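You operate a simulated robot arm through the tools that you are given. There is no shell and no other tool.

You run a simulated robot arm. Do the job below in one go: nothing can be reset, and whatever is moved stays where it is left.

Task
Set the controls near the top of the pale table. At the end: the blue switch is switched on; the white switch is switched on; the green switch is switched on; the white speed dial is turned to fast; whatever was shut is shut again. Leave all else as you found it, and nothing knocked over.
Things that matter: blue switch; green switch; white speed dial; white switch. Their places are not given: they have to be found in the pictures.

The check looks at the end state, three seconds after you hand in, the way a careful person would. Anything else that was tipped, shoved, dropped, spilled or broken makes it a failure.

Robot
A 7-joint arm with a two-finger parallel gripper, fixed in place. Base frame: the origin is on the floor under the middle of its stand, x ahead of it, y to its left, z up; the work surface is at about z = 800. Readings come in mm, rad, newtons and seconds.
It reaches about 1372 mm from its shoulder. Its first joint turns from -2.601 to 2.601 rad. Payload 3.43 kg.
The tool frame sits at the grasp point between the pads (the TCP): z along the fingers, y along the line on which they close. The tips reach 30 mm beyond it. The gripper opens to 94 mm. The fingers are 28 mm wide and 10 mm thick; the gripper's body (50 by 96 mm) begins 55 mm behind the TCP.
Orientation is told as [roll, pitch, yaw] about the base's x, y, z axes, in that order, counted from this pose: with the fingers straight down and closing along the base's y, the tool's x points along the base's -x, its y along +y and its z along -z.

Tools
- The arm moves only by the tool play_rows. Its argument "steps" is a list of rows, each a list of 3 entries, a list of its own where there are three numbers: the shift along the base's x, y, z in units of 50 mm (1.0 is 50 mm), then the turn, a rotation vector about the base's x, y, z in units of 5 degrees (1.0 is 5 degrees), then the opening, from 0 (shut) to 1 (fully open). In form: [[[tx, ty, tz], [wx, wy, wz], grip], ...]. A call has 1 to 20 rows; each row shifts and turns the commanded pose from where the row before left it. A call with a number of a shift or a turn outside -1 to 1 is refused whole. Each row takes 0.2 s and may step no farther than 50 mm and 0.15 rad from the row before; otherwise, or with a gripper value out of range, the whole call is refused. Where a pose cannot be reached the arm comes as near as it can. A force on the tool above 40 N (or 10 N above the force at the start of the call, whichever is more), or a blocked arm, ends the call early, and 0.2 s more pass. The fingers move at their own pace (about 45 mm/s each) and stop on an object; they squeeze with about 39 N. The grip force told is the motor's: it shows also when the fingers shut on nothing. Time passes only in rows, and 0.2 s behind the last, so rows that do not move let the fingers close. The reply holds the time, the measured pose of the TCP, the force on the tool along the base axes, the opening and the grip force, in the units named above and with some noise, with the torque about the TCP (base axes, N m) and any sound that the robot's microphone picked up.
- Cameras (640 x 400 px; columns grow to the right, rows downward): "scene" is fixed at [398.8, 650, 1585.9]; the picture's right is [-0.00, -1.00, 0.00], its down [-0.90, 0.00, -0.45] and it looks along [0.45, -0.00, -0.90] (base axes); focal length 308 px, centre (320, 200). "wrist" rides on the gripper at [76, 14, -103] in the tool frame; the picture's right is [-0.18, 0.98, 0.00], its down [-0.75, -0.14, -0.64] and it looks along [-0.63, -0.12, 0.77] (tool axes); focal length 243 px, centre (320, 200).
- get_image(camera): a new picture of that camera. It takes no simulated time.
- point_at(camera, pixels): for up to 12 pixels [column, row] of the newest picture of that camera ("zoom" is the newest enlarged one), the place [x, y, z] in the base frame of the surface seen there, good to about 3 mm. It takes no simulated time.
- close_up(camera, box): a new picture of the part [left, top, right, bottom] of that camera's present view, enlarged. It takes no simulated time.
- hand_in(): hands the job in; it is judged then, once.

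Unless the task says otherwise, let go and move clear before handing in.

The tools are called after "Call:" by a JSON object that holds its "fn" and its "kwargs". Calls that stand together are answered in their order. play_rows: Moves the arm, as the interface text tells. Its arguments: {"type":"object","properties":{"steps":{"type":"array"}},"required":["steps"]} The other tools are called the same way: get_image (camera) takes a picture; point_at (camera, pixels) gives the place of the surface under pixels of a picture; close_up (camera, box) takes an enlarged picture of a part of a camera's view; hand_in () hands the job in.

At the start:

```text
time_s: 0.0
tool_pos: [869.7, 467.7, 1117.4]
tool_rot: [-0.001, 0.001, 0.0]
ft_force: [0.3, -0.3, 0.3]
wrist_torque: [0.01, 0.0, -0.01]
grip_width: 94.2
grasp_force: 0.1
```

scene: 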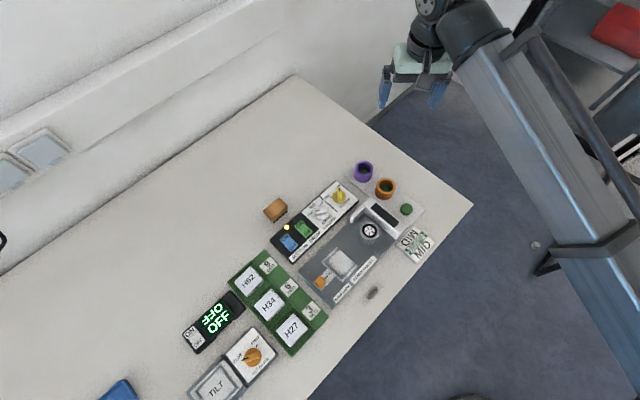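
wrist: 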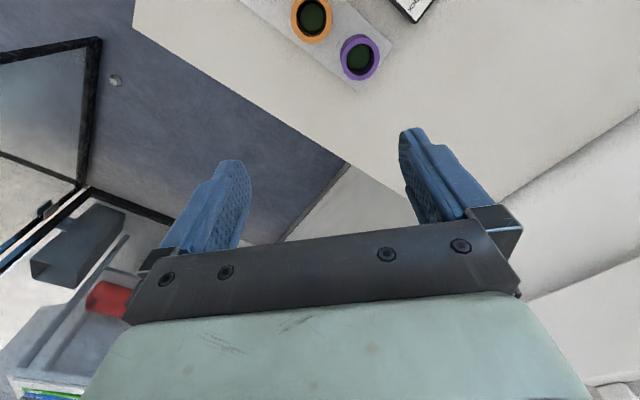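

The scene picture shows a cluster of panels around pixels (190-430, 160-400), with coloured switches near (290-345, 190-245). I'll enlarge these parts to see what's what.

Call:
{"fn": "close_up", "kwargs": {"camera": "scene", "box": [250, 150, 450, 275]}}

Call:
{"fn": "close_up", "kwargs": {"camera": "scene", "box": [170, 240, 390, 400]}}

```text
3.20 times, centred on (350, 212) of scene
```

zoom: 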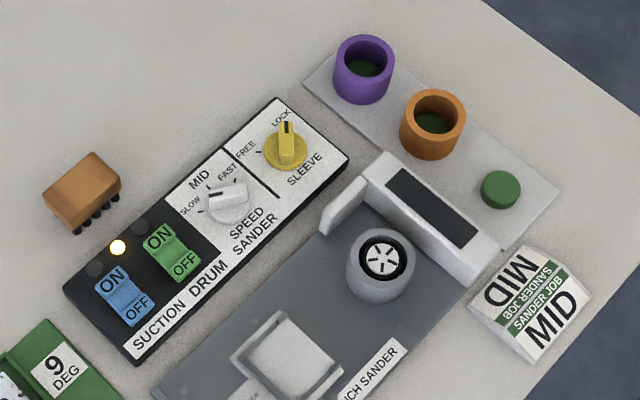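

```text
2.50 times, centred on (280, 320) of scene
```

zoom: 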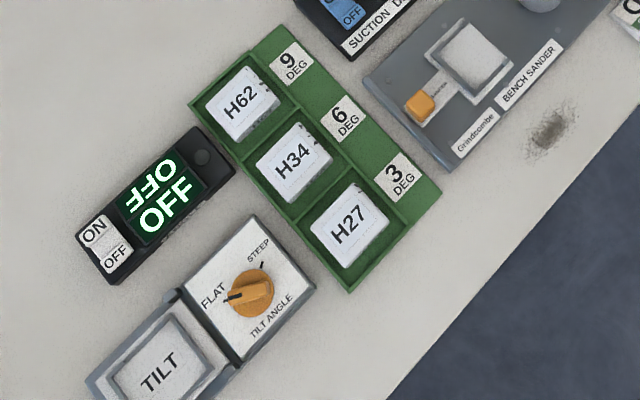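

The zooms show a black panel with blue (SUCTION) and green (DRUM) rockers, a white SPEED dial, and a white ON/OFF rocker on a display box that reads OFF. I'll look closer at each one to read its present state.

Call:
{"fn": "close_up", "kwargs": {"camera": "scene", "box": [265, 205, 325, 265]}}

Call:
{"fn": "close_up", "kwargs": {"camera": "scene", "box": [295, 175, 365, 235]}}

Call:
{"fn": "close_up", "kwargs": {"camera": "scene", "box": [175, 280, 255, 360]}}

Call:
{"fn": "close_up", "kwargs": {"camera": "scene", "box": [180, 320, 290, 400]}}

```text
6.67 times, centred on (295, 235) of scene
```

zoom: 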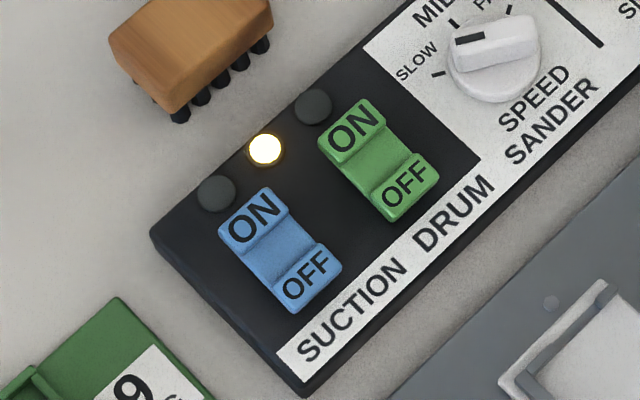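

```text
6.67 times, centred on (330, 205) of scene
```

zoom: 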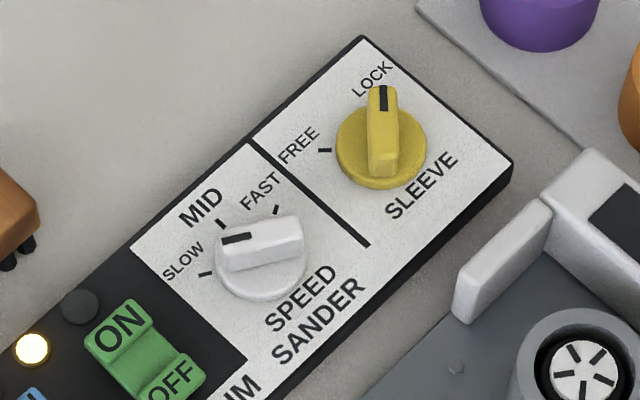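

```text
5.00 times, centred on (215, 320) of scene
```

zoom: 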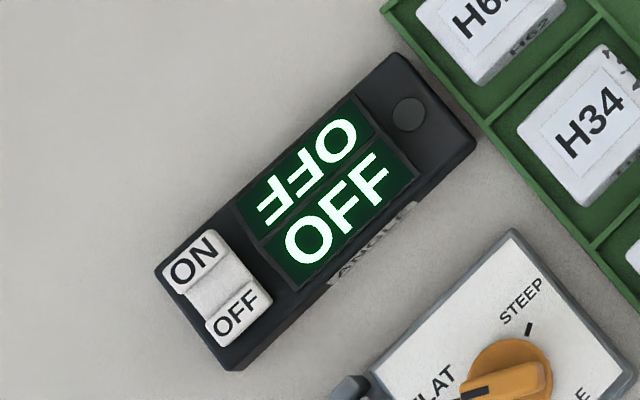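

```text
5.00 times, centred on (235, 360) of scene
```

zoom: 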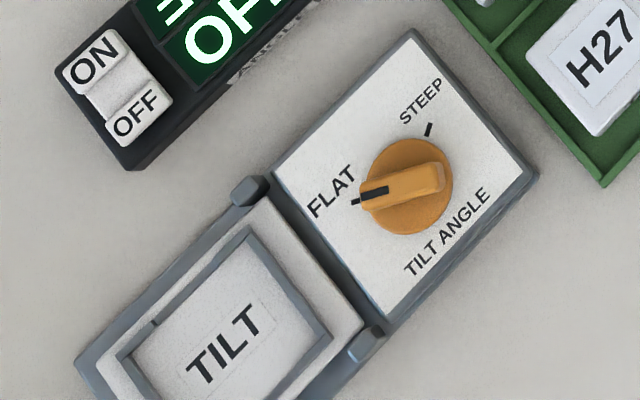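

The rockers look alike and each has its own ON and OFF end, and the white dial's mark sits near zoom (237,238), between SLOW and MID. I'll measure heights on the rockers to see which ends are pressed down.

Call:
{"fn": "close_up", "kwargs": {"camera": "scene", "box": [265, 205, 325, 265]}}

Call:
{"fn": "point_at", "kwargs": {"camera": "zoom", "pixels": [[252, 218], [279, 248], [306, 277], [240, 205], [318, 290], [352, 128], [380, 158], [405, 187], [232, 300], [430, 90], [215, 195], [265, 148]]}}

```text
6.67 times, centred on (295, 235) of scene
```

zoom: 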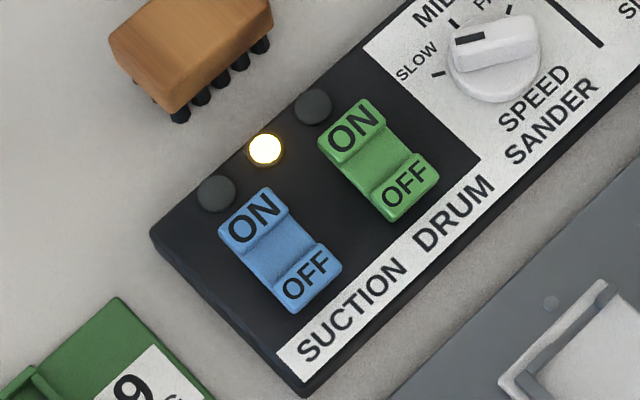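

```text
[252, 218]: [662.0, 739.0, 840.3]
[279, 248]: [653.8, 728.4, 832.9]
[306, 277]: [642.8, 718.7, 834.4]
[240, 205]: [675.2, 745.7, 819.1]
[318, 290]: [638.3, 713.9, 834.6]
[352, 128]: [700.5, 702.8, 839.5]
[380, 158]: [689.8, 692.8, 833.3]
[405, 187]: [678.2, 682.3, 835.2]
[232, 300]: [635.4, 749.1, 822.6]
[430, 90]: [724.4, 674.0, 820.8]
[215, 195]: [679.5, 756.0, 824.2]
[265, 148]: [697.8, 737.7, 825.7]
```

Both coloured rockers stand higher at the ON end (about 840) than at the OFF end (about 835), so OFF is pressed and both are off. Next I'll measure the white rocker and the dial.

Call:
{"fn": "close_up", "kwargs": {"camera": "scene", "box": [175, 290, 255, 340]}}

Call:
{"fn": "point_at", "kwargs": {"camera": "zoom", "pixels": [[195, 285], [215, 310], [236, 340], [180, 265], [245, 352], [410, 140], [330, 220], [210, 230], [450, 120], [230, 390], [400, 90], [270, 330]]}}

```text
8.00 times, centred on (215, 315) of scene
```

zoom: 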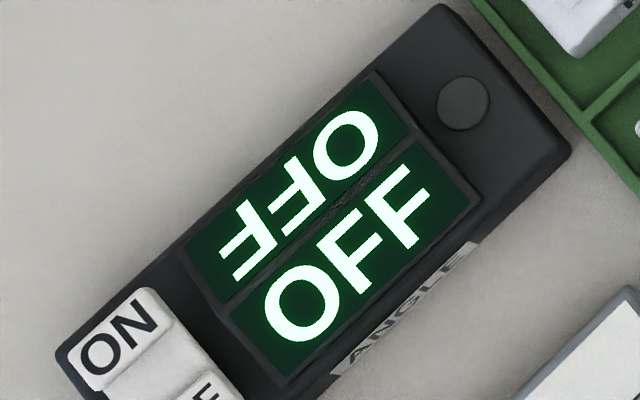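

```text
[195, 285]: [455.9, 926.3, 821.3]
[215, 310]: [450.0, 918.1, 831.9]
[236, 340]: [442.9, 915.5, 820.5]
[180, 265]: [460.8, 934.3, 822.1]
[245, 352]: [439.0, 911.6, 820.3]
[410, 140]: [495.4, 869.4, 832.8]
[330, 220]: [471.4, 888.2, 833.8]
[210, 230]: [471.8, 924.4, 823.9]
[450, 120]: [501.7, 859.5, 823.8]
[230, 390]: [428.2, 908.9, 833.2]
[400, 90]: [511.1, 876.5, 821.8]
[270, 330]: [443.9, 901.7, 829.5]
```

That zoom cut off the rocker, so I'll enlarge around scene (203,337) instead. I'll measure the dial from scene pixels as well.

Call:
{"fn": "close_up", "kwargs": {"camera": "scene", "box": [170, 318, 218, 348]}}

Call:
{"fn": "point_at", "kwargs": {"camera": "scene", "pixels": [[189.5, 331], [194, 336], [198, 341.5], [192, 329], [187, 333], [196, 343], [201, 340], [316, 209], [319, 213], [323, 211], [326, 209], [320, 219]]}}

```text
13.33 times, centred on (194, 333) of scene
```

zoom: 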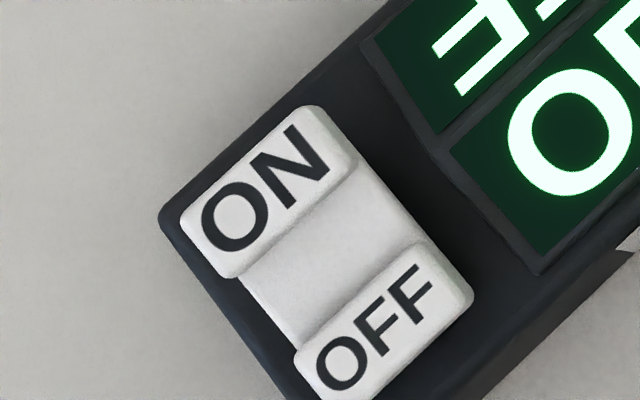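

```text
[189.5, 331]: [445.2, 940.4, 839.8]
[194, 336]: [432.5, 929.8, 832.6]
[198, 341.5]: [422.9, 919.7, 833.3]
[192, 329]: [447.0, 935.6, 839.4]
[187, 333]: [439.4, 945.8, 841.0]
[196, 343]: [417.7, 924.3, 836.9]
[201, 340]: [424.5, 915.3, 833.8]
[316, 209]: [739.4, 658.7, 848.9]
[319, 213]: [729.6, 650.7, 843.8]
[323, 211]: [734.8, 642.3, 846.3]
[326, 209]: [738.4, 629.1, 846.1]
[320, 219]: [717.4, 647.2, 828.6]
```

The white rocker is off too: ON end about 840, OFF end about 834, and its display reads OFF. Now I'll get the detailed geometry of the speed dial.

Call:
{"fn": "close_up", "kwargs": {"camera": "scene", "box": [300, 195, 340, 220]}}

Call:
{"fn": "point_at", "kwargs": {"camera": "scene", "pixels": [[320, 217], [313, 214]]}}

```text
16.00 times, centred on (320, 208) of scene
```

zoom: 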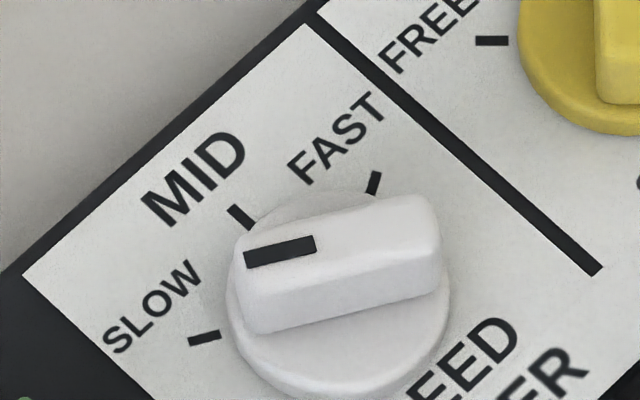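

```text
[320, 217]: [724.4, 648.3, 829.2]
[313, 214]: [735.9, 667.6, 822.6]
```

Next I'll measure the ticks at zoom (204,338), (240,216) and (374,183), the pointer mark, and the outline of the bar and disc.

Call:
{"fn": "point_at", "kwargs": {"camera": "zoom", "pixels": [[204, 338], [240, 216], [374, 183], [250, 257], [312, 244], [240, 262], [425, 210], [430, 260], [340, 230], [270, 325], [330, 350], [435, 310]]}}

Call:
{"fn": "point_at", "kwargs": {"camera": "scene", "pixels": [[332, 196], [340, 196], [336, 201], [345, 190], [296, 242], [269, 248], [357, 187], [280, 212], [270, 205], [285, 203], [302, 262], [330, 182]]}}

```text
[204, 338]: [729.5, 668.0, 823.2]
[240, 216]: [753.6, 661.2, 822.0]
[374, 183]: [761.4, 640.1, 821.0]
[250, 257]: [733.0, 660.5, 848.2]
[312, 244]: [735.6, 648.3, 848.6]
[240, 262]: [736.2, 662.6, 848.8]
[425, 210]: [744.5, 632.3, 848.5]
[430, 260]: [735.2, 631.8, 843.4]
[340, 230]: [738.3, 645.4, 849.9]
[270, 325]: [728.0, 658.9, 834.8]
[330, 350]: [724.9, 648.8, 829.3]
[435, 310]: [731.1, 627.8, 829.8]
```

```text
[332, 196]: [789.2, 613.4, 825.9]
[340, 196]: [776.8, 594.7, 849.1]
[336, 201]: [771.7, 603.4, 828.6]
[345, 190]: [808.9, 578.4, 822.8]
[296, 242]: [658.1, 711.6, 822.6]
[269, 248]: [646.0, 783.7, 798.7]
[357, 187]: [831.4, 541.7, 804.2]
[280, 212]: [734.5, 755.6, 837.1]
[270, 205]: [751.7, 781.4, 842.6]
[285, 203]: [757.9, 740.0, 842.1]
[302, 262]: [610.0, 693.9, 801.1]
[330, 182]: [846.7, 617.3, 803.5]
```

All three rockers are off. Once the bar's height is allowed for, the dial points at about 106°, which is SLOW, and FAST is about 120° clockwise at roughly -13°. I'll move above the blue switch's ON end with the fingers shut and yaw about -43°, staying high.

Call:
{"fn": "play_rows", "kwargs": {"steps": [[[-0.412, 0.543, -0.374], [0, 0, -0.868], 0], [[-0.412, 0.543, -0.374], [0, 0, -0.868], 0], [[-0.412, 0.543, -0.374], [0, 0, -0.868], 0], [[-0.412, 0.543, -0.374], [0, 0, -0.868], 0], [[-0.412, 0.543, -0.374], [0, 0, -0.868], 0], [[-0.412, 0.543, -0.374], [0, 0, -0.868], 0], [[-0.412, 0.543, -0.374], [0, 0, -0.868], 0], [[-0.412, 0.543, -0.374], [0, 0, -0.868], 0], [[-0.412, 0.543, -0.374], [0, 0, -0.868], 0], [[-0.412, 0.543, -0.374], [0, 0, -0.868], 0], [[0, 0, 0], [0, 0, 0], 0], [[0, 0, 0], [0, 0, 0], 0]]}}

```text
time_s: 2.6
tool_pos: [661.7, 736.0, 928.5]
tool_rot: [0.001, 0.0, -0.757]
ft_force: [0.2, 0.1, 0.1]
wrist_torque: [0.0, -0.03, 0.01]
grip_width: 0.3
grasp_force: 32.6
```

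The arm is at (661.7, 736.0, 928.5) with the fingers shut, within a few mm of the command. I'll check both views before going down.

Call:
{"fn": "get_image", "kwargs": {"camera": "wrist"}}

Call:
{"fn": "get_image", "kwargs": {"camera": "scene"}}

Call:
{"fn": "play_rows", "kwargs": {"steps": [[[0, 0, 0], [0, 0, 0], 0]]}}

```text
taken
```

wrist: 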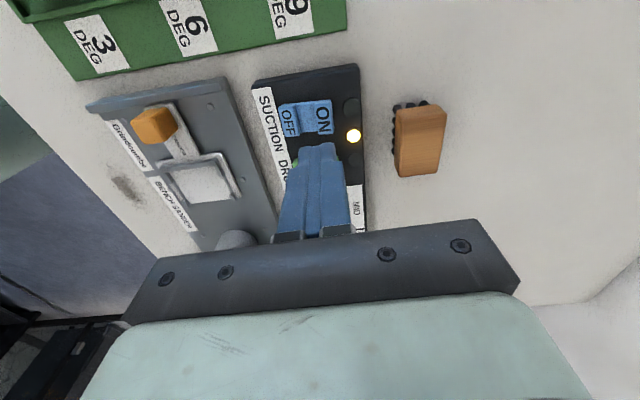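

```text
taken
```

scene: 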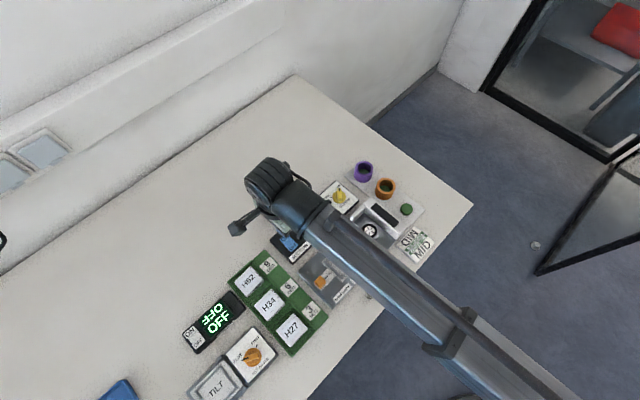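

```text
time_s: 3.0
tool_pos: [662.7, 735.4, 929.7]
tool_rot: [0.001, -0.001, -0.758]
ft_force: [-1.0, -0.1, 0.3]
wrist_torque: [0.03, 0.01, -0.01]
grip_width: 0.0
grasp_force: 32.9
```

The wrist view shows the blue rocker past the fingertips, with the ON label near (323,118). I'll measure it from this camera to cross-check its position.

Call:
{"fn": "close_up", "kwargs": {"camera": "wrist", "box": [240, 60, 400, 160]}}

Call:
{"fn": "point_at", "kwargs": {"camera": "wrist", "pixels": [[323, 118], [306, 120], [288, 121], [330, 103], [331, 130], [280, 107], [314, 128], [353, 135], [350, 105]]}}

```text
4.00 times, centred on (320, 110) of wrist
```

zoom: 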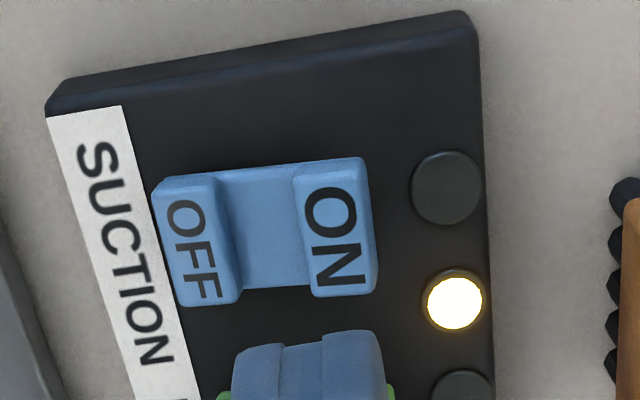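

```text
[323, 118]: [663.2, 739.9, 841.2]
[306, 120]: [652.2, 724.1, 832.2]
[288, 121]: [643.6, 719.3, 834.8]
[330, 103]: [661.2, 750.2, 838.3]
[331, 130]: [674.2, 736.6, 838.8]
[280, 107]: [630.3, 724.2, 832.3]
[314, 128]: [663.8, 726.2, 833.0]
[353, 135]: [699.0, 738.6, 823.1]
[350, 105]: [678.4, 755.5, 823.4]
```

Both cameras place the ON pad at about (663, 739.5, 841). I'll shift about 1.5 mm in x and 4 mm in y, then go down to just above the pad (tip about 847).

Call:
{"fn": "play_rows", "kwargs": {"steps": [[[0.03, 0.08, -0.4], [0, 0, 0], 0], [[0, 0, -0.4], [0, 0, 0], 0], [[0, 0, -0.24], [0, 0, 0], 0], [[0, 0, 0], [0, 0, 0], 0]]}}

Call:
{"fn": "close_up", "kwargs": {"camera": "wrist", "box": [240, 60, 400, 160]}}

```text
time_s: 4.0
tool_pos: [665.1, 742.0, 877.5]
tool_rot: [0.0, 0.0, -0.757]
ft_force: [0.0, 0.0, -0.2]
wrist_torque: [-0.01, -0.02, 0.0]
grip_width: 0.2
grasp_force: 33.1
```

```text
4.00 times, centred on (320, 110) of wrist
```

zoom: 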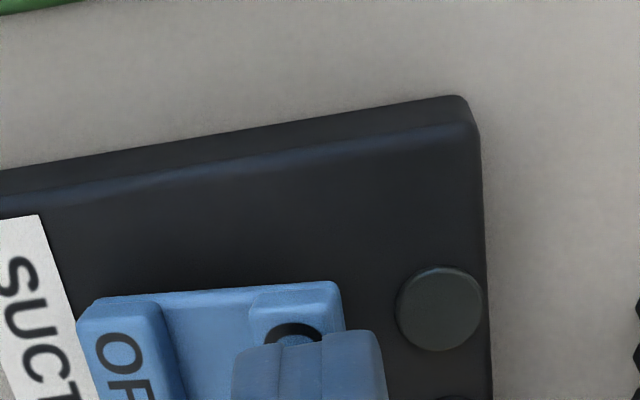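

The tip is about 847, over the ON pad and slightly outboard. I'll nudge it inward and press down in small steps, watching for force or a click.

Call:
{"fn": "play_rows", "kwargs": {"steps": [[[-0.02, -0.03, -0.06], [0, 0, 0], 0], [[0, 0, -0.06], [0, 0, 0], 0], [[0, 0, -0.04], [0, 0, 0], 0], [[0, 0, -0.04], [0, 0, 0], 0], [[0, 0, -0.04], [0, 0, 0], 0], [[0, 0, 0], [0, 0, 0], 0]]}}

```text
time_s: 5.4
tool_pos: [665.7, 741.3, 866.8]
tool_rot: [0.003, 0.0, -0.756]
ft_force: [6.7, 7.8, 12.1]
wrist_torque: [0.18, -0.15, 0.01]
grip_width: 0.0
grasp_force: 32.6
```

There is contact, with about 12 N upward at TCP z 867, but no click yet. I'll keep pressing in small steps.

Call:
{"fn": "play_rows", "kwargs": {"steps": [[[0, 0, -0.03], [0, 0, 0], 0], [[0, 0, -0.03], [0, 0, 0], 0], [[0, 0, 0], [0, 0, 0], 0]]}}

```text
time_s: 6.1
tool_pos: [666.0, 742.2, 865.1]
tool_rot: [0.005, 0.002, -0.757]
ft_force: [-2.6, -1.3, 6.0]
wrist_torque: [-0.08, 0.06, -0.02]
grip_width: 0.0
grasp_force: 33.0
stopped in row 3: the force on the tool passed its limit at 41 N (the readings are from after the stop); the commanded pose is now the measured one
```

The force peaked at 41 N and then dropped, which may mean the switch snapped over. I'll lift and look.

Call:
{"fn": "play_rows", "kwargs": {"steps": [[[0, 0, 0.3], [0, 0, 0], 0], [[0, 0, 0.6], [0, 0, 0], 0], [[0, 0, 0.6], [0, 0, 0], 0], [[0, 0, 0], [0, 0, 0], 0]]}}

Call:
{"fn": "close_up", "kwargs": {"camera": "wrist", "box": [240, 60, 400, 160]}}

Call:
{"fn": "get_image", "kwargs": {"camera": "wrist"}}

```text
time_s: 7.1
tool_pos: [664.1, 745.0, 939.3]
tool_rot: [0.005, -0.001, -0.757]
ft_force: [-0.3, -0.6, -0.2]
wrist_torque: [-0.01, 0.02, 0.03]
grip_width: 0.0
grasp_force: 32.7
```

```text
4.00 times, centred on (320, 110) of wrist
```

zoom: 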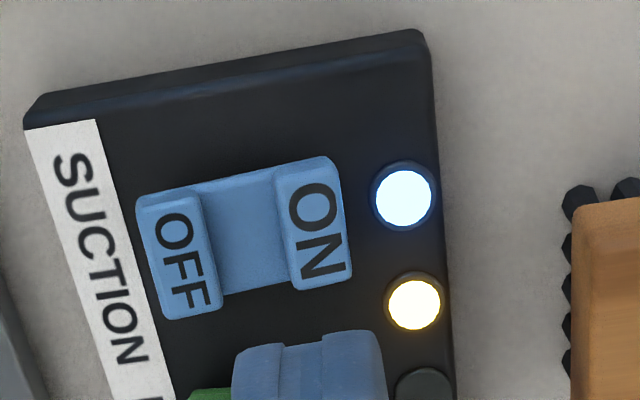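

```text
taken
```

wrist: 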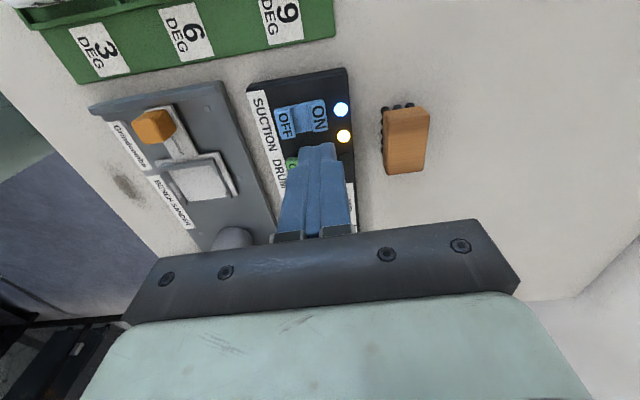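

The blue lamp at zoom (404,197) is now lit and the OFF end has risen, so the blue switch is on. Next I'll move over the green ON pad at about (700.5, 702.8, 839.5).

Call:
{"fn": "play_rows", "kwargs": {"steps": [[[0.37, -0.38, 0], [0, 0, 0], 0], [[0.37, -0.38, 0], [0, 0, 0], 0], [[0, 0, -0.4], [0, 0, 0], 0], [[0, 0, 0], [0, 0, 0], 0]]}}

Call:
{"fn": "get_image", "kwargs": {"camera": "wrist"}}

```text
time_s: 8.1
tool_pos: [703.5, 703.3, 919.4]
tool_rot: [0.005, 0.0, -0.758]
ft_force: [-0.3, 0.5, 1.0]
wrist_torque: [0.02, 0.0, -0.03]
grip_width: 0.0
grasp_force: 33.0
```

```text
taken
```

wrist: 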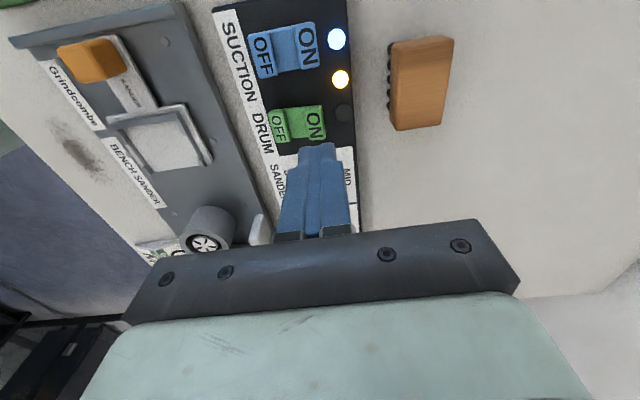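

The fingertips are now lined up with the green rocker, ON label near (315,125). I'll measure it from the wrist view before I press.

Call:
{"fn": "point_at", "kwargs": {"camera": "wrist", "pixels": [[315, 124], [297, 124], [277, 127], [318, 108], [344, 113]]}}

Call:
{"fn": "play_rows", "kwargs": {"steps": [[[0, 0, -0.4], [0, 0, 0], 0], [[0, 0, -0.4], [0, 0, 0], 0], [[0, 0, 0], [0, 0, 0], 0]]}}

Call:
{"fn": "close_up", "kwargs": {"camera": "wrist", "box": [240, 60, 400, 160]}}

```text
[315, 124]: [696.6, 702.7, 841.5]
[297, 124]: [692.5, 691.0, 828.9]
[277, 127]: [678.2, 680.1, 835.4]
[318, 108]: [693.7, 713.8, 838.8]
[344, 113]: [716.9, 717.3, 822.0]
```

```text
time_s: 8.9
tool_pos: [705.0, 702.7, 882.3]
tool_rot: [0.004, 0.001, -0.757]
ft_force: [-0.1, -0.3, 0.6]
wrist_torque: [-0.02, -0.04, 0.03]
grip_width: 0.0
grasp_force: 32.9
```

```text
4.00 times, centred on (320, 110) of wrist
```

zoom: 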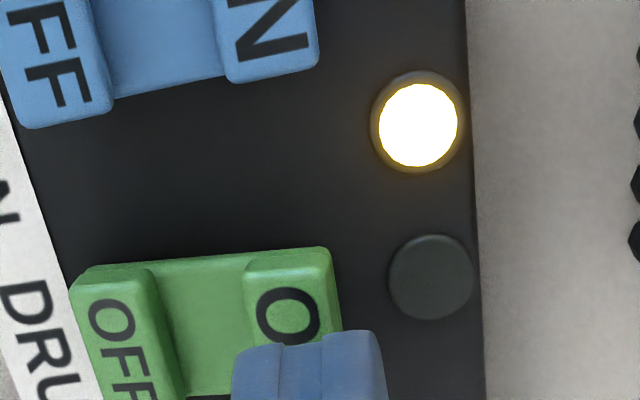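

The tip is a few mm too far along +x, so I'll shift by (-3.5, +0.5) mm and press down in small steps.

Call:
{"fn": "play_rows", "kwargs": {"steps": [[[-0.07, 0.01, -0.1], [0, 0, 0], 0], [[0, 0, -0.1], [0, 0, 0], 0], [[0, 0, -0.04], [0, 0, 0], 0], [[0, 0, -0.04], [0, 0, 0], 0], [[0, 0, -0.04], [0, 0, 0], 0], [[0, 0, -0.03], [0, 0, 0], 0], [[0, 0, 0], [0, 0, 0], 0]]}}

```text
time_s: 10.7
tool_pos: [701.9, 704.8, 865.3]
tool_rot: [0.01, -0.001, -0.758]
ft_force: [0.1, -3.1, 6.1]
wrist_torque: [-0.1, 0.07, 0.02]
grip_width: 0.0
grasp_force: 33.1
stopped in row 7: the force on the tool passed its limit at 41 N (the readings are from after the stop); the commanded pose is now the measured one
```

The same thing happened as with blue: a 41 N peak, then a drop at z 865. I'll lift and check the lamp.

Call:
{"fn": "play_rows", "kwargs": {"steps": [[[0, 0, 0.3], [0, 0, 0], 0], [[0, 0, 0.7], [0, 0, 0], 0], [[0, 0, 0.7], [0, 0, 0], 0], [[0, 0, 0], [0, 0, 0], 0]]}}

Call:
{"fn": "get_image", "kwargs": {"camera": "wrist"}}

Call:
{"fn": "close_up", "kwargs": {"camera": "wrist", "box": [240, 60, 400, 160]}}

```text
time_s: 11.7
tool_pos: [701.8, 705.2, 950.8]
tool_rot: [0.011, -0.001, -0.758]
ft_force: [0.3, -0.2, -0.2]
wrist_torque: [0.01, 0.0, -0.02]
grip_width: 0.0
grasp_force: 33.0
```

```text
taken
```

wrist: 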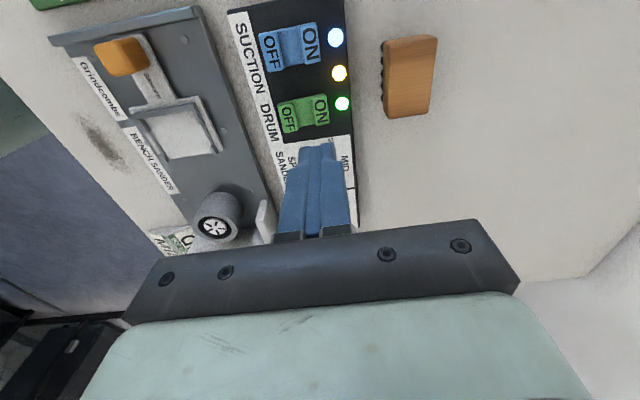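

```text
4.00 times, centred on (320, 110) of wrist
```

zoom: 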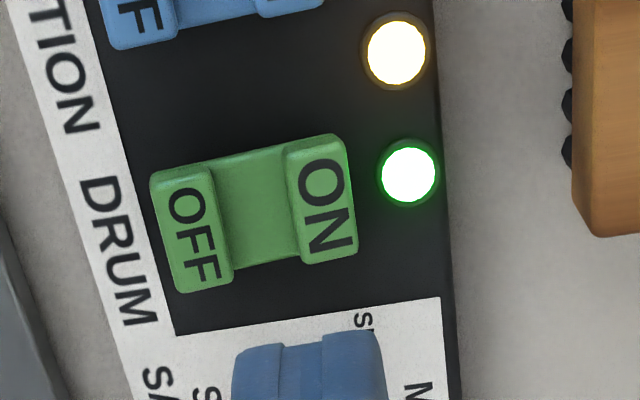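

The green lamp is lit, so green is on. Next I'll travel at height to the white switch's ON pad near (445, 940, 840) and take out the small roll picked up from the press.

Call:
{"fn": "play_rows", "kwargs": {"steps": [[[-0.57, 0.525, 0], [-0.12, 0, -0.1], 0], [[-0.57, 0.525, 0], [0, 0, -0.1], 0], [[-0.57, 0.525, 0], [0, 0, -0.1], 0], [[-0.57, 0.525, 0], [0, 0, -0.1], 0], [[-0.57, 0.525, 0], [0, 0, -0.1], 0], [[-0.57, 0.525, 0], [0, 0, -0.1], 0], [[-0.57, 0.525, 0], [0, 0, -0.1], 0], [[-0.57, 0.525, 0], [0, 0, -0.1], 0], [[-0.57, 0.525, -0.2], [0, 0, 0], 0], [[0, 0, -0.2], [0, 0, 0], 0], [[0, 0, 0], [0, 0, 0], 0]]}}

Call:
{"fn": "get_image", "kwargs": {"camera": "wrist"}}

Call:
{"fn": "get_image", "kwargs": {"camera": "scene"}}

```text
time_s: 14.1
tool_pos: [442.3, 943.4, 927.5]
tool_rot: [0.001, -0.007, -0.827]
ft_force: [0.2, 0.7, -0.4]
wrist_torque: [0.01, -0.01, -0.01]
grip_width: 0.0
grasp_force: 33.0
```

```text
taken
```

wrist: 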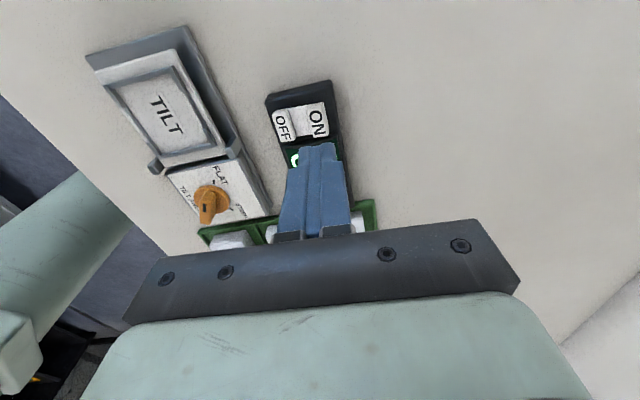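

```text
taken
```

scene: 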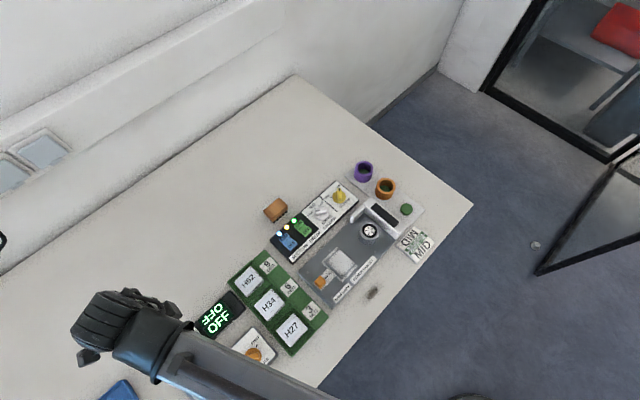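

The wrist view shows the white rocker with ON near (317,120). I'll measure it.

Call:
{"fn": "point_at", "kwargs": {"camera": "wrist", "pixels": [[317, 121], [302, 123], [282, 125], [314, 108], [321, 132], [335, 100]]}}

Call:
{"fn": "close_up", "kwargs": {"camera": "wrist", "box": [240, 60, 400, 160]}}

Call:
{"fn": "close_up", "kwargs": {"camera": "wrist", "box": [150, 140, 280, 230]}}

```text
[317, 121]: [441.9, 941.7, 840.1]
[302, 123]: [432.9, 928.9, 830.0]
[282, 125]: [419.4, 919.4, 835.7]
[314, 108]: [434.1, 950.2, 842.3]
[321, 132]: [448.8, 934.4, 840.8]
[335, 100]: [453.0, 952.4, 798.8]
```

```text
4.00 times, centred on (320, 110) of wrist
```

zoom: 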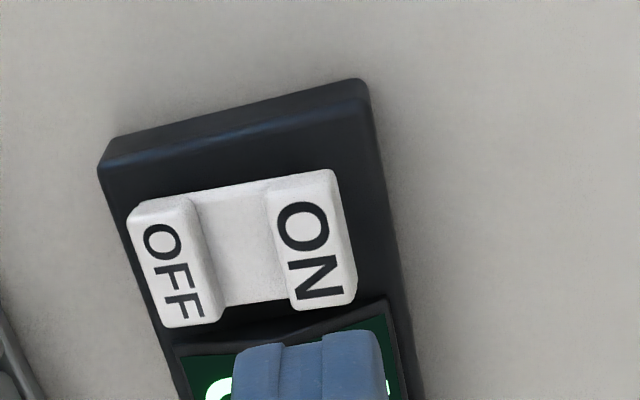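

```text
4.44 times, centred on (215, 185) of wrist
```

zoom: 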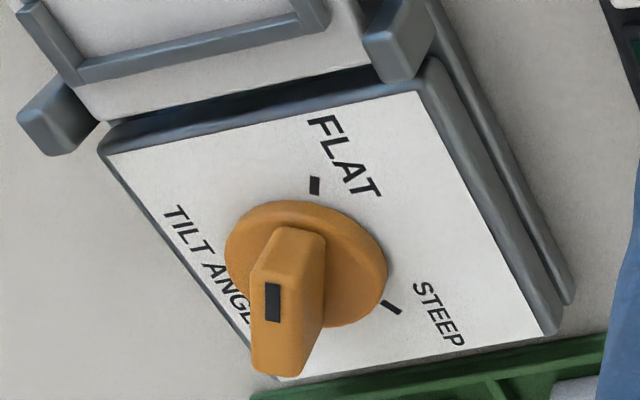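

ON pad centre is about (443, 941, 840), and the raised display (z about 833) sits close to the rocker on one side. I'll go down to about 884 and check the alignment, keeping the tip biased away from the display.

Call:
{"fn": "play_rows", "kwargs": {"steps": [[[0, 0, -0.45], [0, 0, 0], 0], [[0, 0, -0.45], [0, 0, 0], 0], [[0, 0, 0], [0, 0, 0], 0]]}}

Call:
{"fn": "close_up", "kwargs": {"camera": "wrist", "box": [240, 60, 400, 160]}}

Call:
{"fn": "play_rows", "kwargs": {"steps": [[[0, 0, 0], [0, 0, 0], 0]]}}

Call:
{"fn": "play_rows", "kwargs": {"steps": [[[0, 0, 0], [0, 0, 0], 0]]}}

```text
time_s: 14.9
tool_pos: [443.5, 939.2, 883.9]
tool_rot: [0.001, -0.008, -0.827]
ft_force: [-0.1, -0.2, 0.3]
wrist_torque: [-0.06, 0.04, -0.01]
grip_width: 0.0
grasp_force: 33.3
```

```text
4.00 times, centred on (320, 110) of wrist
```

zoom: 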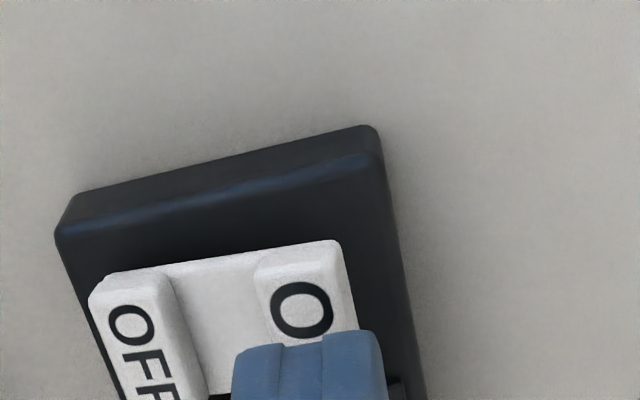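

```text
time_s: 15.3
tool_pos: [444.5, 939.3, 885.3]
tool_rot: [0.002, -0.006, -0.828]
ft_force: [-0.3, 0.0, -0.2]
wrist_torque: [0.03, 0.0, 0.02]
grip_width: 0.0
grasp_force: 32.9
```

```text
time_s: 15.7
tool_pos: [444.5, 940.1, 885.7]
tool_rot: [0.003, -0.008, -0.826]
ft_force: [0.0, -0.3, -0.3]
wrist_torque: [0.01, 0.02, -0.01]
grip_width: 0.0
grasp_force: 32.7
```

The TCP is at about (444.3, 939.8, 885). I'll shift by about (-3.3, +3.9) mm, away from the display, and press down in small steps.

Call:
{"fn": "play_rows", "kwargs": {"steps": [[[-0.066, 0.078, -0.1], [0, 0, 0], 0], [[0, 0, -0.1], [0, 0, 0], 0], [[0, 0, -0.06], [0, 0, 0], 0], [[0, 0, -0.04], [0, 0, 0], 0], [[0, 0, -0.04], [0, 0, 0], 0], [[0, 0, -0.03], [0, 0, 0], 0], [[0, 0, -0.03], [0, 0, 0], 0], [[0, 0, 0], [0, 0, 0], 0]]}}

```text
time_s: 17.5
tool_pos: [442.3, 946.1, 866.5]
tool_rot: [0.006, -0.006, -0.827]
ft_force: [7.1, 9.0, 14.1]
wrist_torque: [0.32, -0.15, -0.08]
grip_width: 0.1
grasp_force: 33.0
```

Contact is at about 14 N and it hasn't snapped over yet. I'll press a little further.

Call:
{"fn": "play_rows", "kwargs": {"steps": [[[0, 0, -0.03], [0, 0, 0], 0], [[0, 0, -0.03], [0, 0, 0], 0], [[0, 0, 0], [0, 0, 0], 0]]}}

```text
time_s: 18.1
tool_pos: [441.9, 945.9, 865.5]
tool_rot: [0.006, -0.007, -0.828]
ft_force: [-0.4, -3.4, 7.2]
wrist_torque: [-0.11, 0.09, 0.04]
grip_width: 0.2
grasp_force: 32.6
stopped in row 2: the force on the tool passed its limit at 43 N (the readings are from after the stop); the commanded pose is now the measured one
```

The peak-and-drop pattern repeated. I'll lift clear and look at the display and rocker.

Call:
{"fn": "play_rows", "kwargs": {"steps": [[[0, 0, 0.3], [0, 0, 0], 0], [[0, 0, 0.7], [0, 0, 0], 0], [[0, 0, 0.7], [0, 0, 0], 0], [[0, 0, 0.7], [0, 0, 0], 0], [[0, 0, 0], [0, 0, 0], 0]]}}

Call:
{"fn": "get_image", "kwargs": {"camera": "wrist"}}

Call:
{"fn": "get_image", "kwargs": {"camera": "scene"}}

```text
time_s: 19.2
tool_pos: [444.4, 946.2, 983.9]
tool_rot: [0.008, -0.007, -0.827]
ft_force: [-0.1, -0.4, -0.5]
wrist_torque: [-0.01, 0.02, 0.01]
grip_width: 0.2
grasp_force: 33.2
```

```text
taken
```

wrist: 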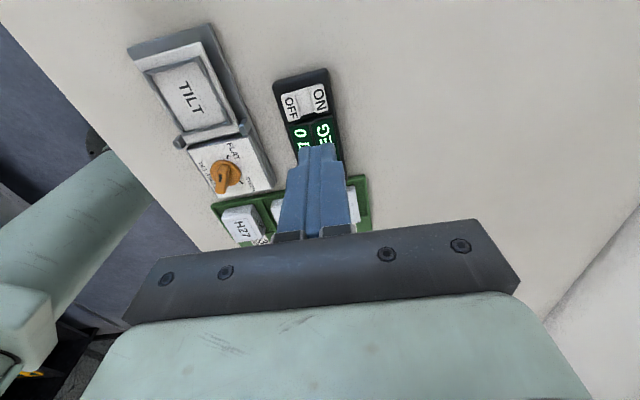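

```text
taken
```

scene: 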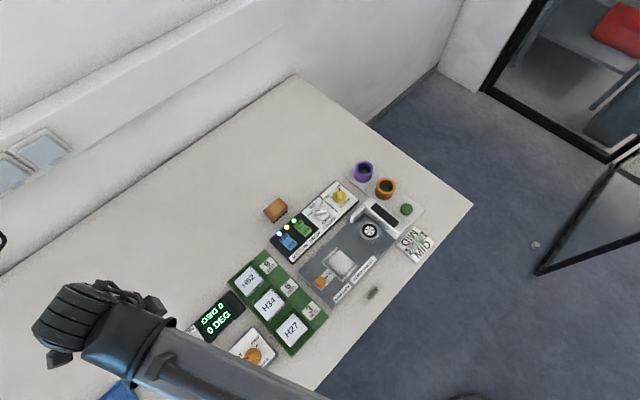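

The display now reads "0 DEG" in place of OFF, so white is on. Next I'll travel high to the speed dial near (737, 646) while turning the wrist toward yaw +106°, so the pads will straddle the bar and can turn it 120° clockwise.

Call:
{"fn": "play_rows", "kwargs": {"steps": [[[0.294, -0.3, 0], [0, 0.12, 1], 0.3], [[0.294, -0.3, 0], [0, 0, 1], 0.3], [[0.294, -0.3, 0], [0, 0, 1], 0.3], [[0.294, -0.3, 0], [0, 0, 1], 0.3], [[0.294, -0.3, 0], [0, 0, 1], 0.3], [[0.294, -0.3, 0], [0, 0, 1], 0.3], [[0.294, -0.3, 0], [0, 0, 1], 0.3], [[0.294, -0.3, 0], [0, 0, 1], 0.3], [[0.294, -0.3, 0], [0, 0, 1], 0.3], [[0.294, -0.3, 0], [0, 0, 1], 0.3], [[0.294, -0.3, 0], [0, 0, 1], 0.3], [[0.294, -0.3, 0], [0, 0, 1], 0.3], [[0.294, -0.3, 0], [0, 0, 1], 0.3], [[0.294, -0.3, 0], [0, 0, 1], 0.3], [[0.294, -0.3, 0], [0, 0, 1], 0.3], [[0.294, -0.3, 0], [0, 0, 1], 0.3], [[0.294, -0.3, 0], [0, 0, 1], 0.3], [[0.294, -0.3, 0], [0, 0, 1], 0.3], [[0.294, -0.3, 0], [0, 0, 1], 0.3], [[0.294, -0.3, 0], [0, 0, 1], 0.3]]}}

```text
time_s: 23.4
tool_pos: [736.7, 644.9, 983.0]
tool_rot: [0.0, 0.0, 0.92]
ft_force: [1.0, 0.2, -0.5]
wrist_torque: [0.03, 0.02, 0.03]
grip_width: 28.5
grasp_force: 0.0
```

The arm is over the dial at yaw 52.7° with the fingers 28.5 mm apart and level. I'll take wrist and scene pictures, then turn on toward 106°.

Call:
{"fn": "get_image", "kwargs": {"camera": "wrist"}}

Call:
{"fn": "play_rows", "kwargs": {"steps": [[[0, 0, 0], [0, 0, 1], 0.35], [[0, 0, 0], [0, 0, 1], 0.35], [[0, 0, 0], [0, 0, 1], 0.35], [[0, 0, 0], [0, 0, 1], 0.35], [[0, 0, 0], [0, 0, 1], 0.35], [[0, 0, 0], [0, 0, 1], 0.35], [[0, 0, 0], [0, 0, 1], 0.35], [[0, 0, 0], [0, 0, 1], 0.35], [[0, 0, 0], [0, 0, 1], 0.35], [[0, 0, 0], [0, 0, 1], 0.35], [[0, 0, 0], [0, 0, 0.78], 0.35], [[0, 0, 0], [0, 0, 0], 0.35]]}}

Call:
{"fn": "get_image", "kwargs": {"camera": "wrist"}}

Call:
{"fn": "get_image", "kwargs": {"camera": "scene"}}

```text
taken
```

wrist: 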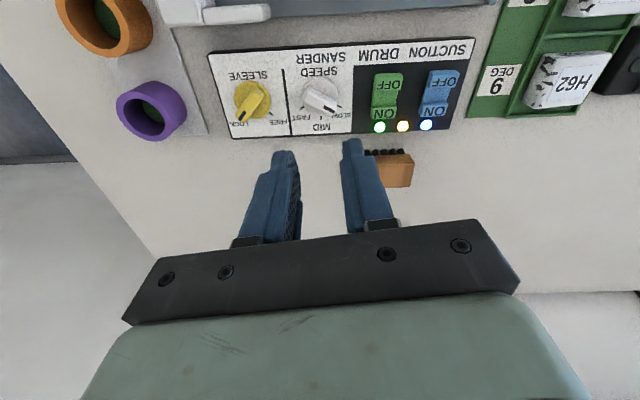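

```text
time_s: 26.1
tool_pos: [736.5, 645.8, 983.1]
tool_rot: [-0.001, 0.001, 1.859]
ft_force: [0.3, -0.2, -0.5]
wrist_torque: [-0.01, 0.01, 0.02]
grip_width: 33.0
grasp_force: 0.0
```

```text
taken
```

wrist: 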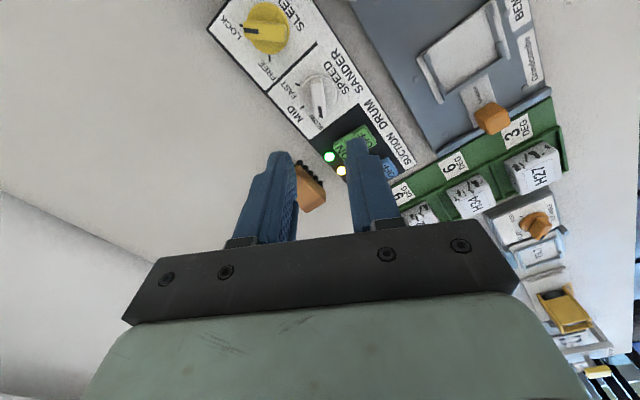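

```text
taken
```

scene: 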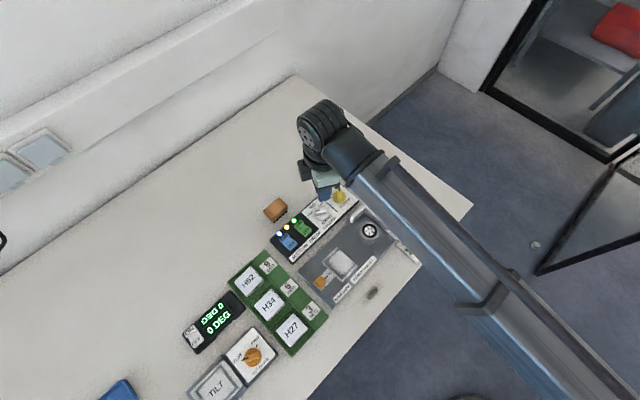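

The arm reached yaw 106.5°, and the dial bar looks vertical in the wrist picture, so it lies across the closing line as wanted. I'll zoom in on the dial and measure it.

Call:
{"fn": "close_up", "kwargs": {"camera": "wrist", "box": [270, 55, 366, 115]}}

Call:
{"fn": "point_at", "kwargs": {"camera": "wrist", "pixels": [[319, 112], [318, 100], [316, 84], [313, 112], [325, 112], [315, 76]]}}

```text
6.67 times, centred on (318, 85) of wrist
```

zoom: 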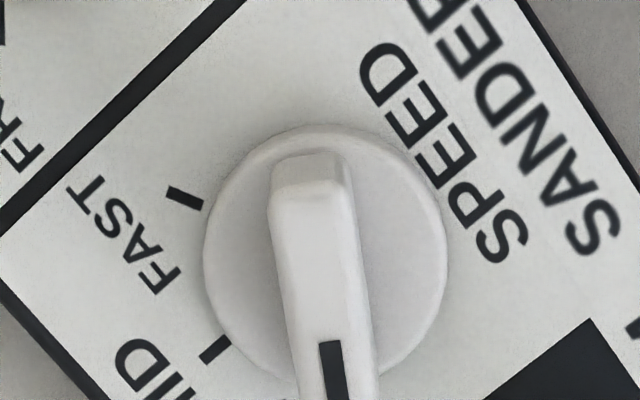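

```text
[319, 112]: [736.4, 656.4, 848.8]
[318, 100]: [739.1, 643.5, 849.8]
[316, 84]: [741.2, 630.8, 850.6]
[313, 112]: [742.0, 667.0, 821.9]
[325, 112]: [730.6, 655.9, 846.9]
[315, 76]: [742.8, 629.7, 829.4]
```

I'd like the whole dial and all three ticks in one zoom, so I'll re-centre and measure the disc's rim and the bar's ends.

Call:
{"fn": "close_up", "kwargs": {"camera": "wrist", "box": [270, 70, 366, 130]}}

Call:
{"fn": "point_at", "kwargs": {"camera": "zoom", "pixels": [[325, 160], [215, 165], [437, 165], [325, 35], [310, 85], [320, 150], [340, 290], [270, 115], [355, 115], [185, 97], [215, 248], [330, 220]]}}

```text
6.67 times, centred on (318, 100) of wrist
```

zoom: 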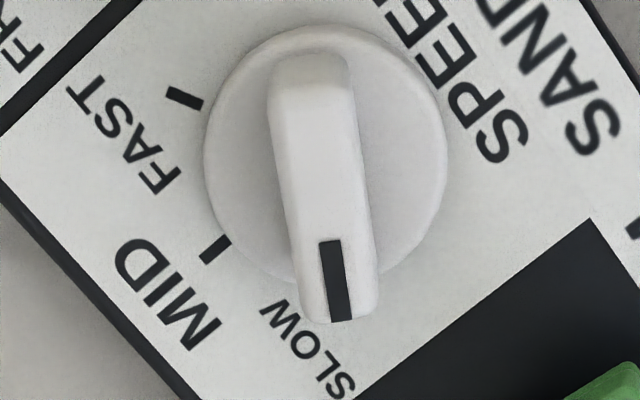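

```text
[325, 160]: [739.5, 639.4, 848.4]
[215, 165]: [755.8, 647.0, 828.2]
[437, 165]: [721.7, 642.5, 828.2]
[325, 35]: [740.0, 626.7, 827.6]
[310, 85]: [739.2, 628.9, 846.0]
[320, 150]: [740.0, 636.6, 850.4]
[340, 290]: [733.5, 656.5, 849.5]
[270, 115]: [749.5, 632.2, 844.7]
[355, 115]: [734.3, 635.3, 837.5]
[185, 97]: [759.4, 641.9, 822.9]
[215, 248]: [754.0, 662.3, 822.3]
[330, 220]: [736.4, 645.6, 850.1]
```

The dial's centre comes out at about (738, 645.5), with the bar top at 850 and the disc top at about 828.5. I'll shift slightly and go down to TCP z of about 876, so the tips sit just around the top of the bar, then check.

Call:
{"fn": "play_rows", "kwargs": {"steps": [[[0.03, 0, -0.5], [0, 0, 0], 0.35], [[0, 0, -0.55], [0, 0, 0], 0.35], [[0, 0, -0.55], [0, 0, 0], 0.35], [[0, 0, -0.5], [0, 0, 0], 0.35], [[0, 0, 0], [0, 0, 0], 0.35]]}}

Call:
{"fn": "get_image", "kwargs": {"camera": "wrist"}}

Call:
{"fn": "close_up", "kwargs": {"camera": "scene", "box": [280, 160, 376, 220]}}

```text
time_s: 27.2
tool_pos: [739.2, 645.3, 876.4]
tool_rot: [0.001, -0.001, 1.858]
ft_force: [0.5, 0.3, 0.6]
wrist_torque: [-0.01, 0.01, -0.03]
grip_width: 32.8
grasp_force: 0.1
```

```text
taken
```

wrist: 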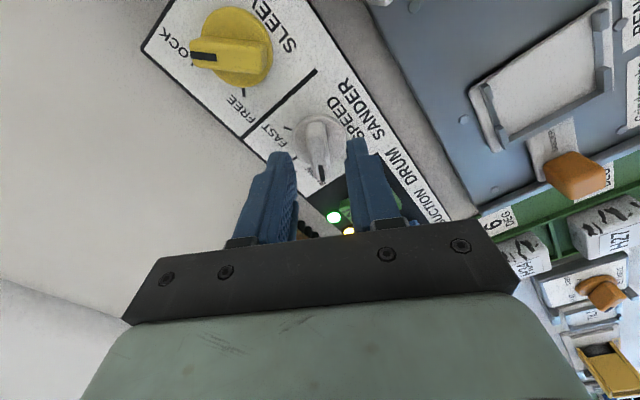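

```text
6.67 times, centred on (328, 190) of scene
```

zoom: 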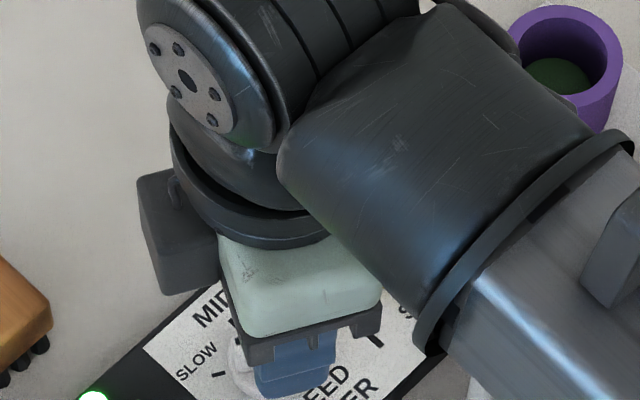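

The bar lies centred between the pads (mark at about (322,175), fingers on either side). I'll go down 13 mm more and close on the bar.

Call:
{"fn": "play_rows", "kwargs": {"steps": [[[-0.01, 0, -0.13], [0, 0, 0], 0.35], [[0, 0, -0.12], [0, 0, 0], 0.35], [[0, 0, 0], [0, 0, 0], 0.35]]}}

Call:
{"fn": "get_image", "kwargs": {"camera": "wrist"}}

```text
time_s: 28.1
tool_pos: [736.9, 645.9, 864.8]
tool_rot: [-0.001, 0.0, 1.86]
ft_force: [-0.1, -0.2, 0.5]
wrist_torque: [-0.02, 0.0, 0.02]
grip_width: 32.7
grasp_force: 0.2
```

```text
taken
```

wrist: 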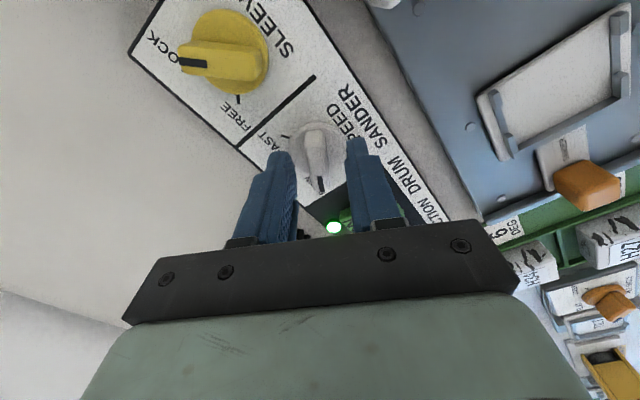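

The tips are at about 834 with the bar between them and no contact force. I'll close on the bar.

Call:
{"fn": "play_rows", "kwargs": {"steps": [[[0, 0, 0], [0, 0, 0], 0.2], [[0, 0, 0], [0, 0, 0], 0.15], [[0, 0, 0], [0, 0, 0], 0.1], [[0, 0, 0], [0, 0, 0], 0.05], [[0, 0, 0], [0, 0, 0], 0.05]]}}

```text
time_s: 29.2
tool_pos: [738.9, 645.6, 864.9]
tool_rot: [-0.002, 0.001, 1.853]
ft_force: [10.6, 4.6, 1.8]
wrist_torque: [-0.03, 0.03, -1.24]
grip_width: 11.9
grasp_force: 45.4
```

The pads are gripping the bar at 11.9 mm. There is about 11 N sideways along the closing line, so the centre is off by roughly 1 mm. I'll relieve that and start turning clockwise in a few steps.

Call:
{"fn": "play_rows", "kwargs": {"steps": [[[0.02, 0.006, 0], [0, 0, 0], 0.05], [[0, 0, 0], [0, 0, -0.5], 0.05], [[0, 0, 0], [0, 0, -0.5], 0.05], [[0, 0, 0], [0, 0, -0.5], 0.05], [[0, 0, 0], [0, 0, 0], 0.05]]}}

```text
time_s: 30.4
tool_pos: [737.8, 646.3, 866.5]
tool_rot: [0.002, 0.001, 1.726]
ft_force: [5.6, -3.8, -10.8]
wrist_torque: [1.24, 0.01, -0.04]
grip_width: 11.9
grasp_force: 44.8
```

The tool turned to 98.9° with little twist torque, but there is about -11 N along z. I'll look at the dial before going on.

Call:
{"fn": "get_image", "kwargs": {"camera": "wrist"}}

Call:
{"fn": "close_up", "kwargs": {"camera": "wrist", "box": [240, 100, 400, 200]}}

Call:
{"fn": "play_rows", "kwargs": {"steps": [[[0, 0, 0], [0, 0, 0], 0.05]]}}

```text
taken
```

wrist: 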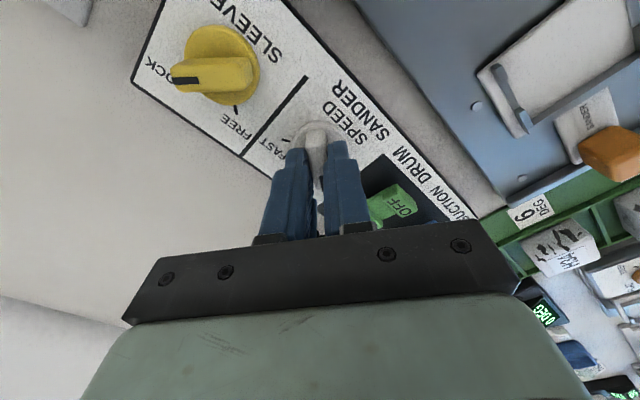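

```text
4.00 times, centred on (320, 150) of wrist
```

zoom: 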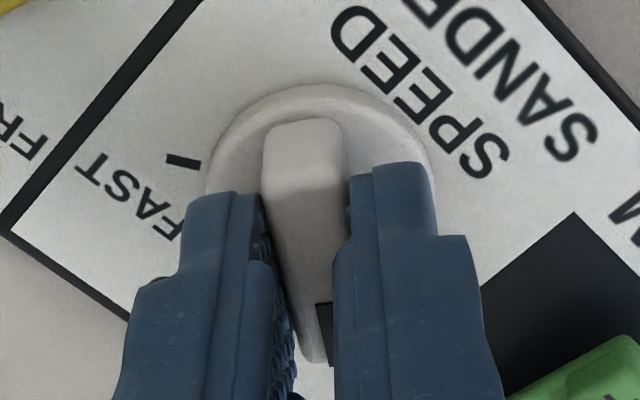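

```text
time_s: 30.9
tool_pos: [738.9, 645.6, 866.2]
tool_rot: [0.002, 0.001, 1.727]
ft_force: [3.9, -6.0, -13.4]
wrist_torque: [1.1, 0.04, 0.05]
grip_width: 11.7
grasp_force: 45.0
```

The grip is holding the bar well and the dial is turning with the tool. I'll ease the tool down 1 mm to relieve the pull and keep turning clockwise about 40°.

Call:
{"fn": "play_rows", "kwargs": {"steps": [[[0, 0, -0.02], [0, 0, -0.7], 0.05], [[0, 0, 0], [0, 0, -0.8], 0.05], [[0, 0, 0], [0, 0, -0.8], 0.05], [[0, 0, 0], [0, 0, -0.8], 0.05], [[0, 0, 0], [0, 0, -0.8], 0.05], [[0, 0, 0], [0, 0, -0.8], 0.05], [[0, 0, 0], [0, 0, -0.8], 0.05], [[0, 0, 0], [0, 0, -0.8], 0.05], [[0, 0, 0], [0, 0, -0.8], 0.05], [[0, 0, 0], [0, 0, 0], 0.05]]}}

```text
time_s: 33.0
tool_pos: [737.8, 645.5, 865.3]
tool_rot: [-0.001, 0.001, 1.107]
ft_force: [-5.4, -21.6, -14.6]
wrist_torque: [0.31, -0.26, -0.01]
grip_width: 11.7
grasp_force: 45.2
```

The yaw is 63° and the dial follows freely (twist torque near zero). A sideways push of about -22 N along y has built up, so I'll shift 2 mm to relieve it and keep turning.

Call:
{"fn": "play_rows", "kwargs": {"steps": [[[-0.01, -0.02, -0.01], [0, 0, 0], 0.05], [[0, -0.02, -0.01], [0, 0, 0], 0.05], [[0, 0, 0], [0, 0, 0], 0.05]]}}

Call:
{"fn": "close_up", "kwargs": {"camera": "wrist", "box": [240, 90, 400, 190]}}

```text
time_s: 33.9
tool_pos: [738.9, 646.3, 866.0]
tool_rot: [-0.002, -0.002, 1.109]
ft_force: [9.2, -1.2, 6.3]
wrist_torque: [-1.26, 0.46, -0.01]
grip_width: 12.0
grasp_force: 44.5
```

```text
4.00 times, centred on (320, 140) of wrist
```

zoom: 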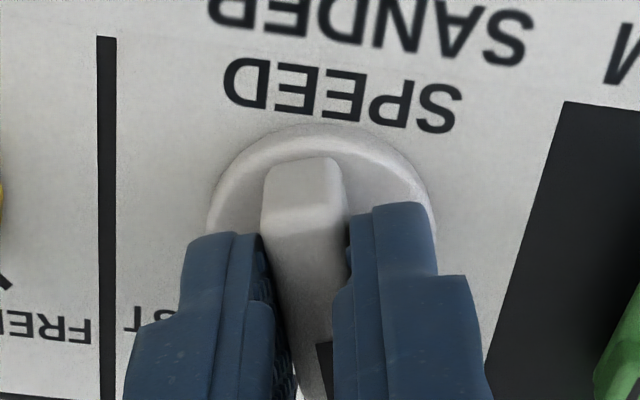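

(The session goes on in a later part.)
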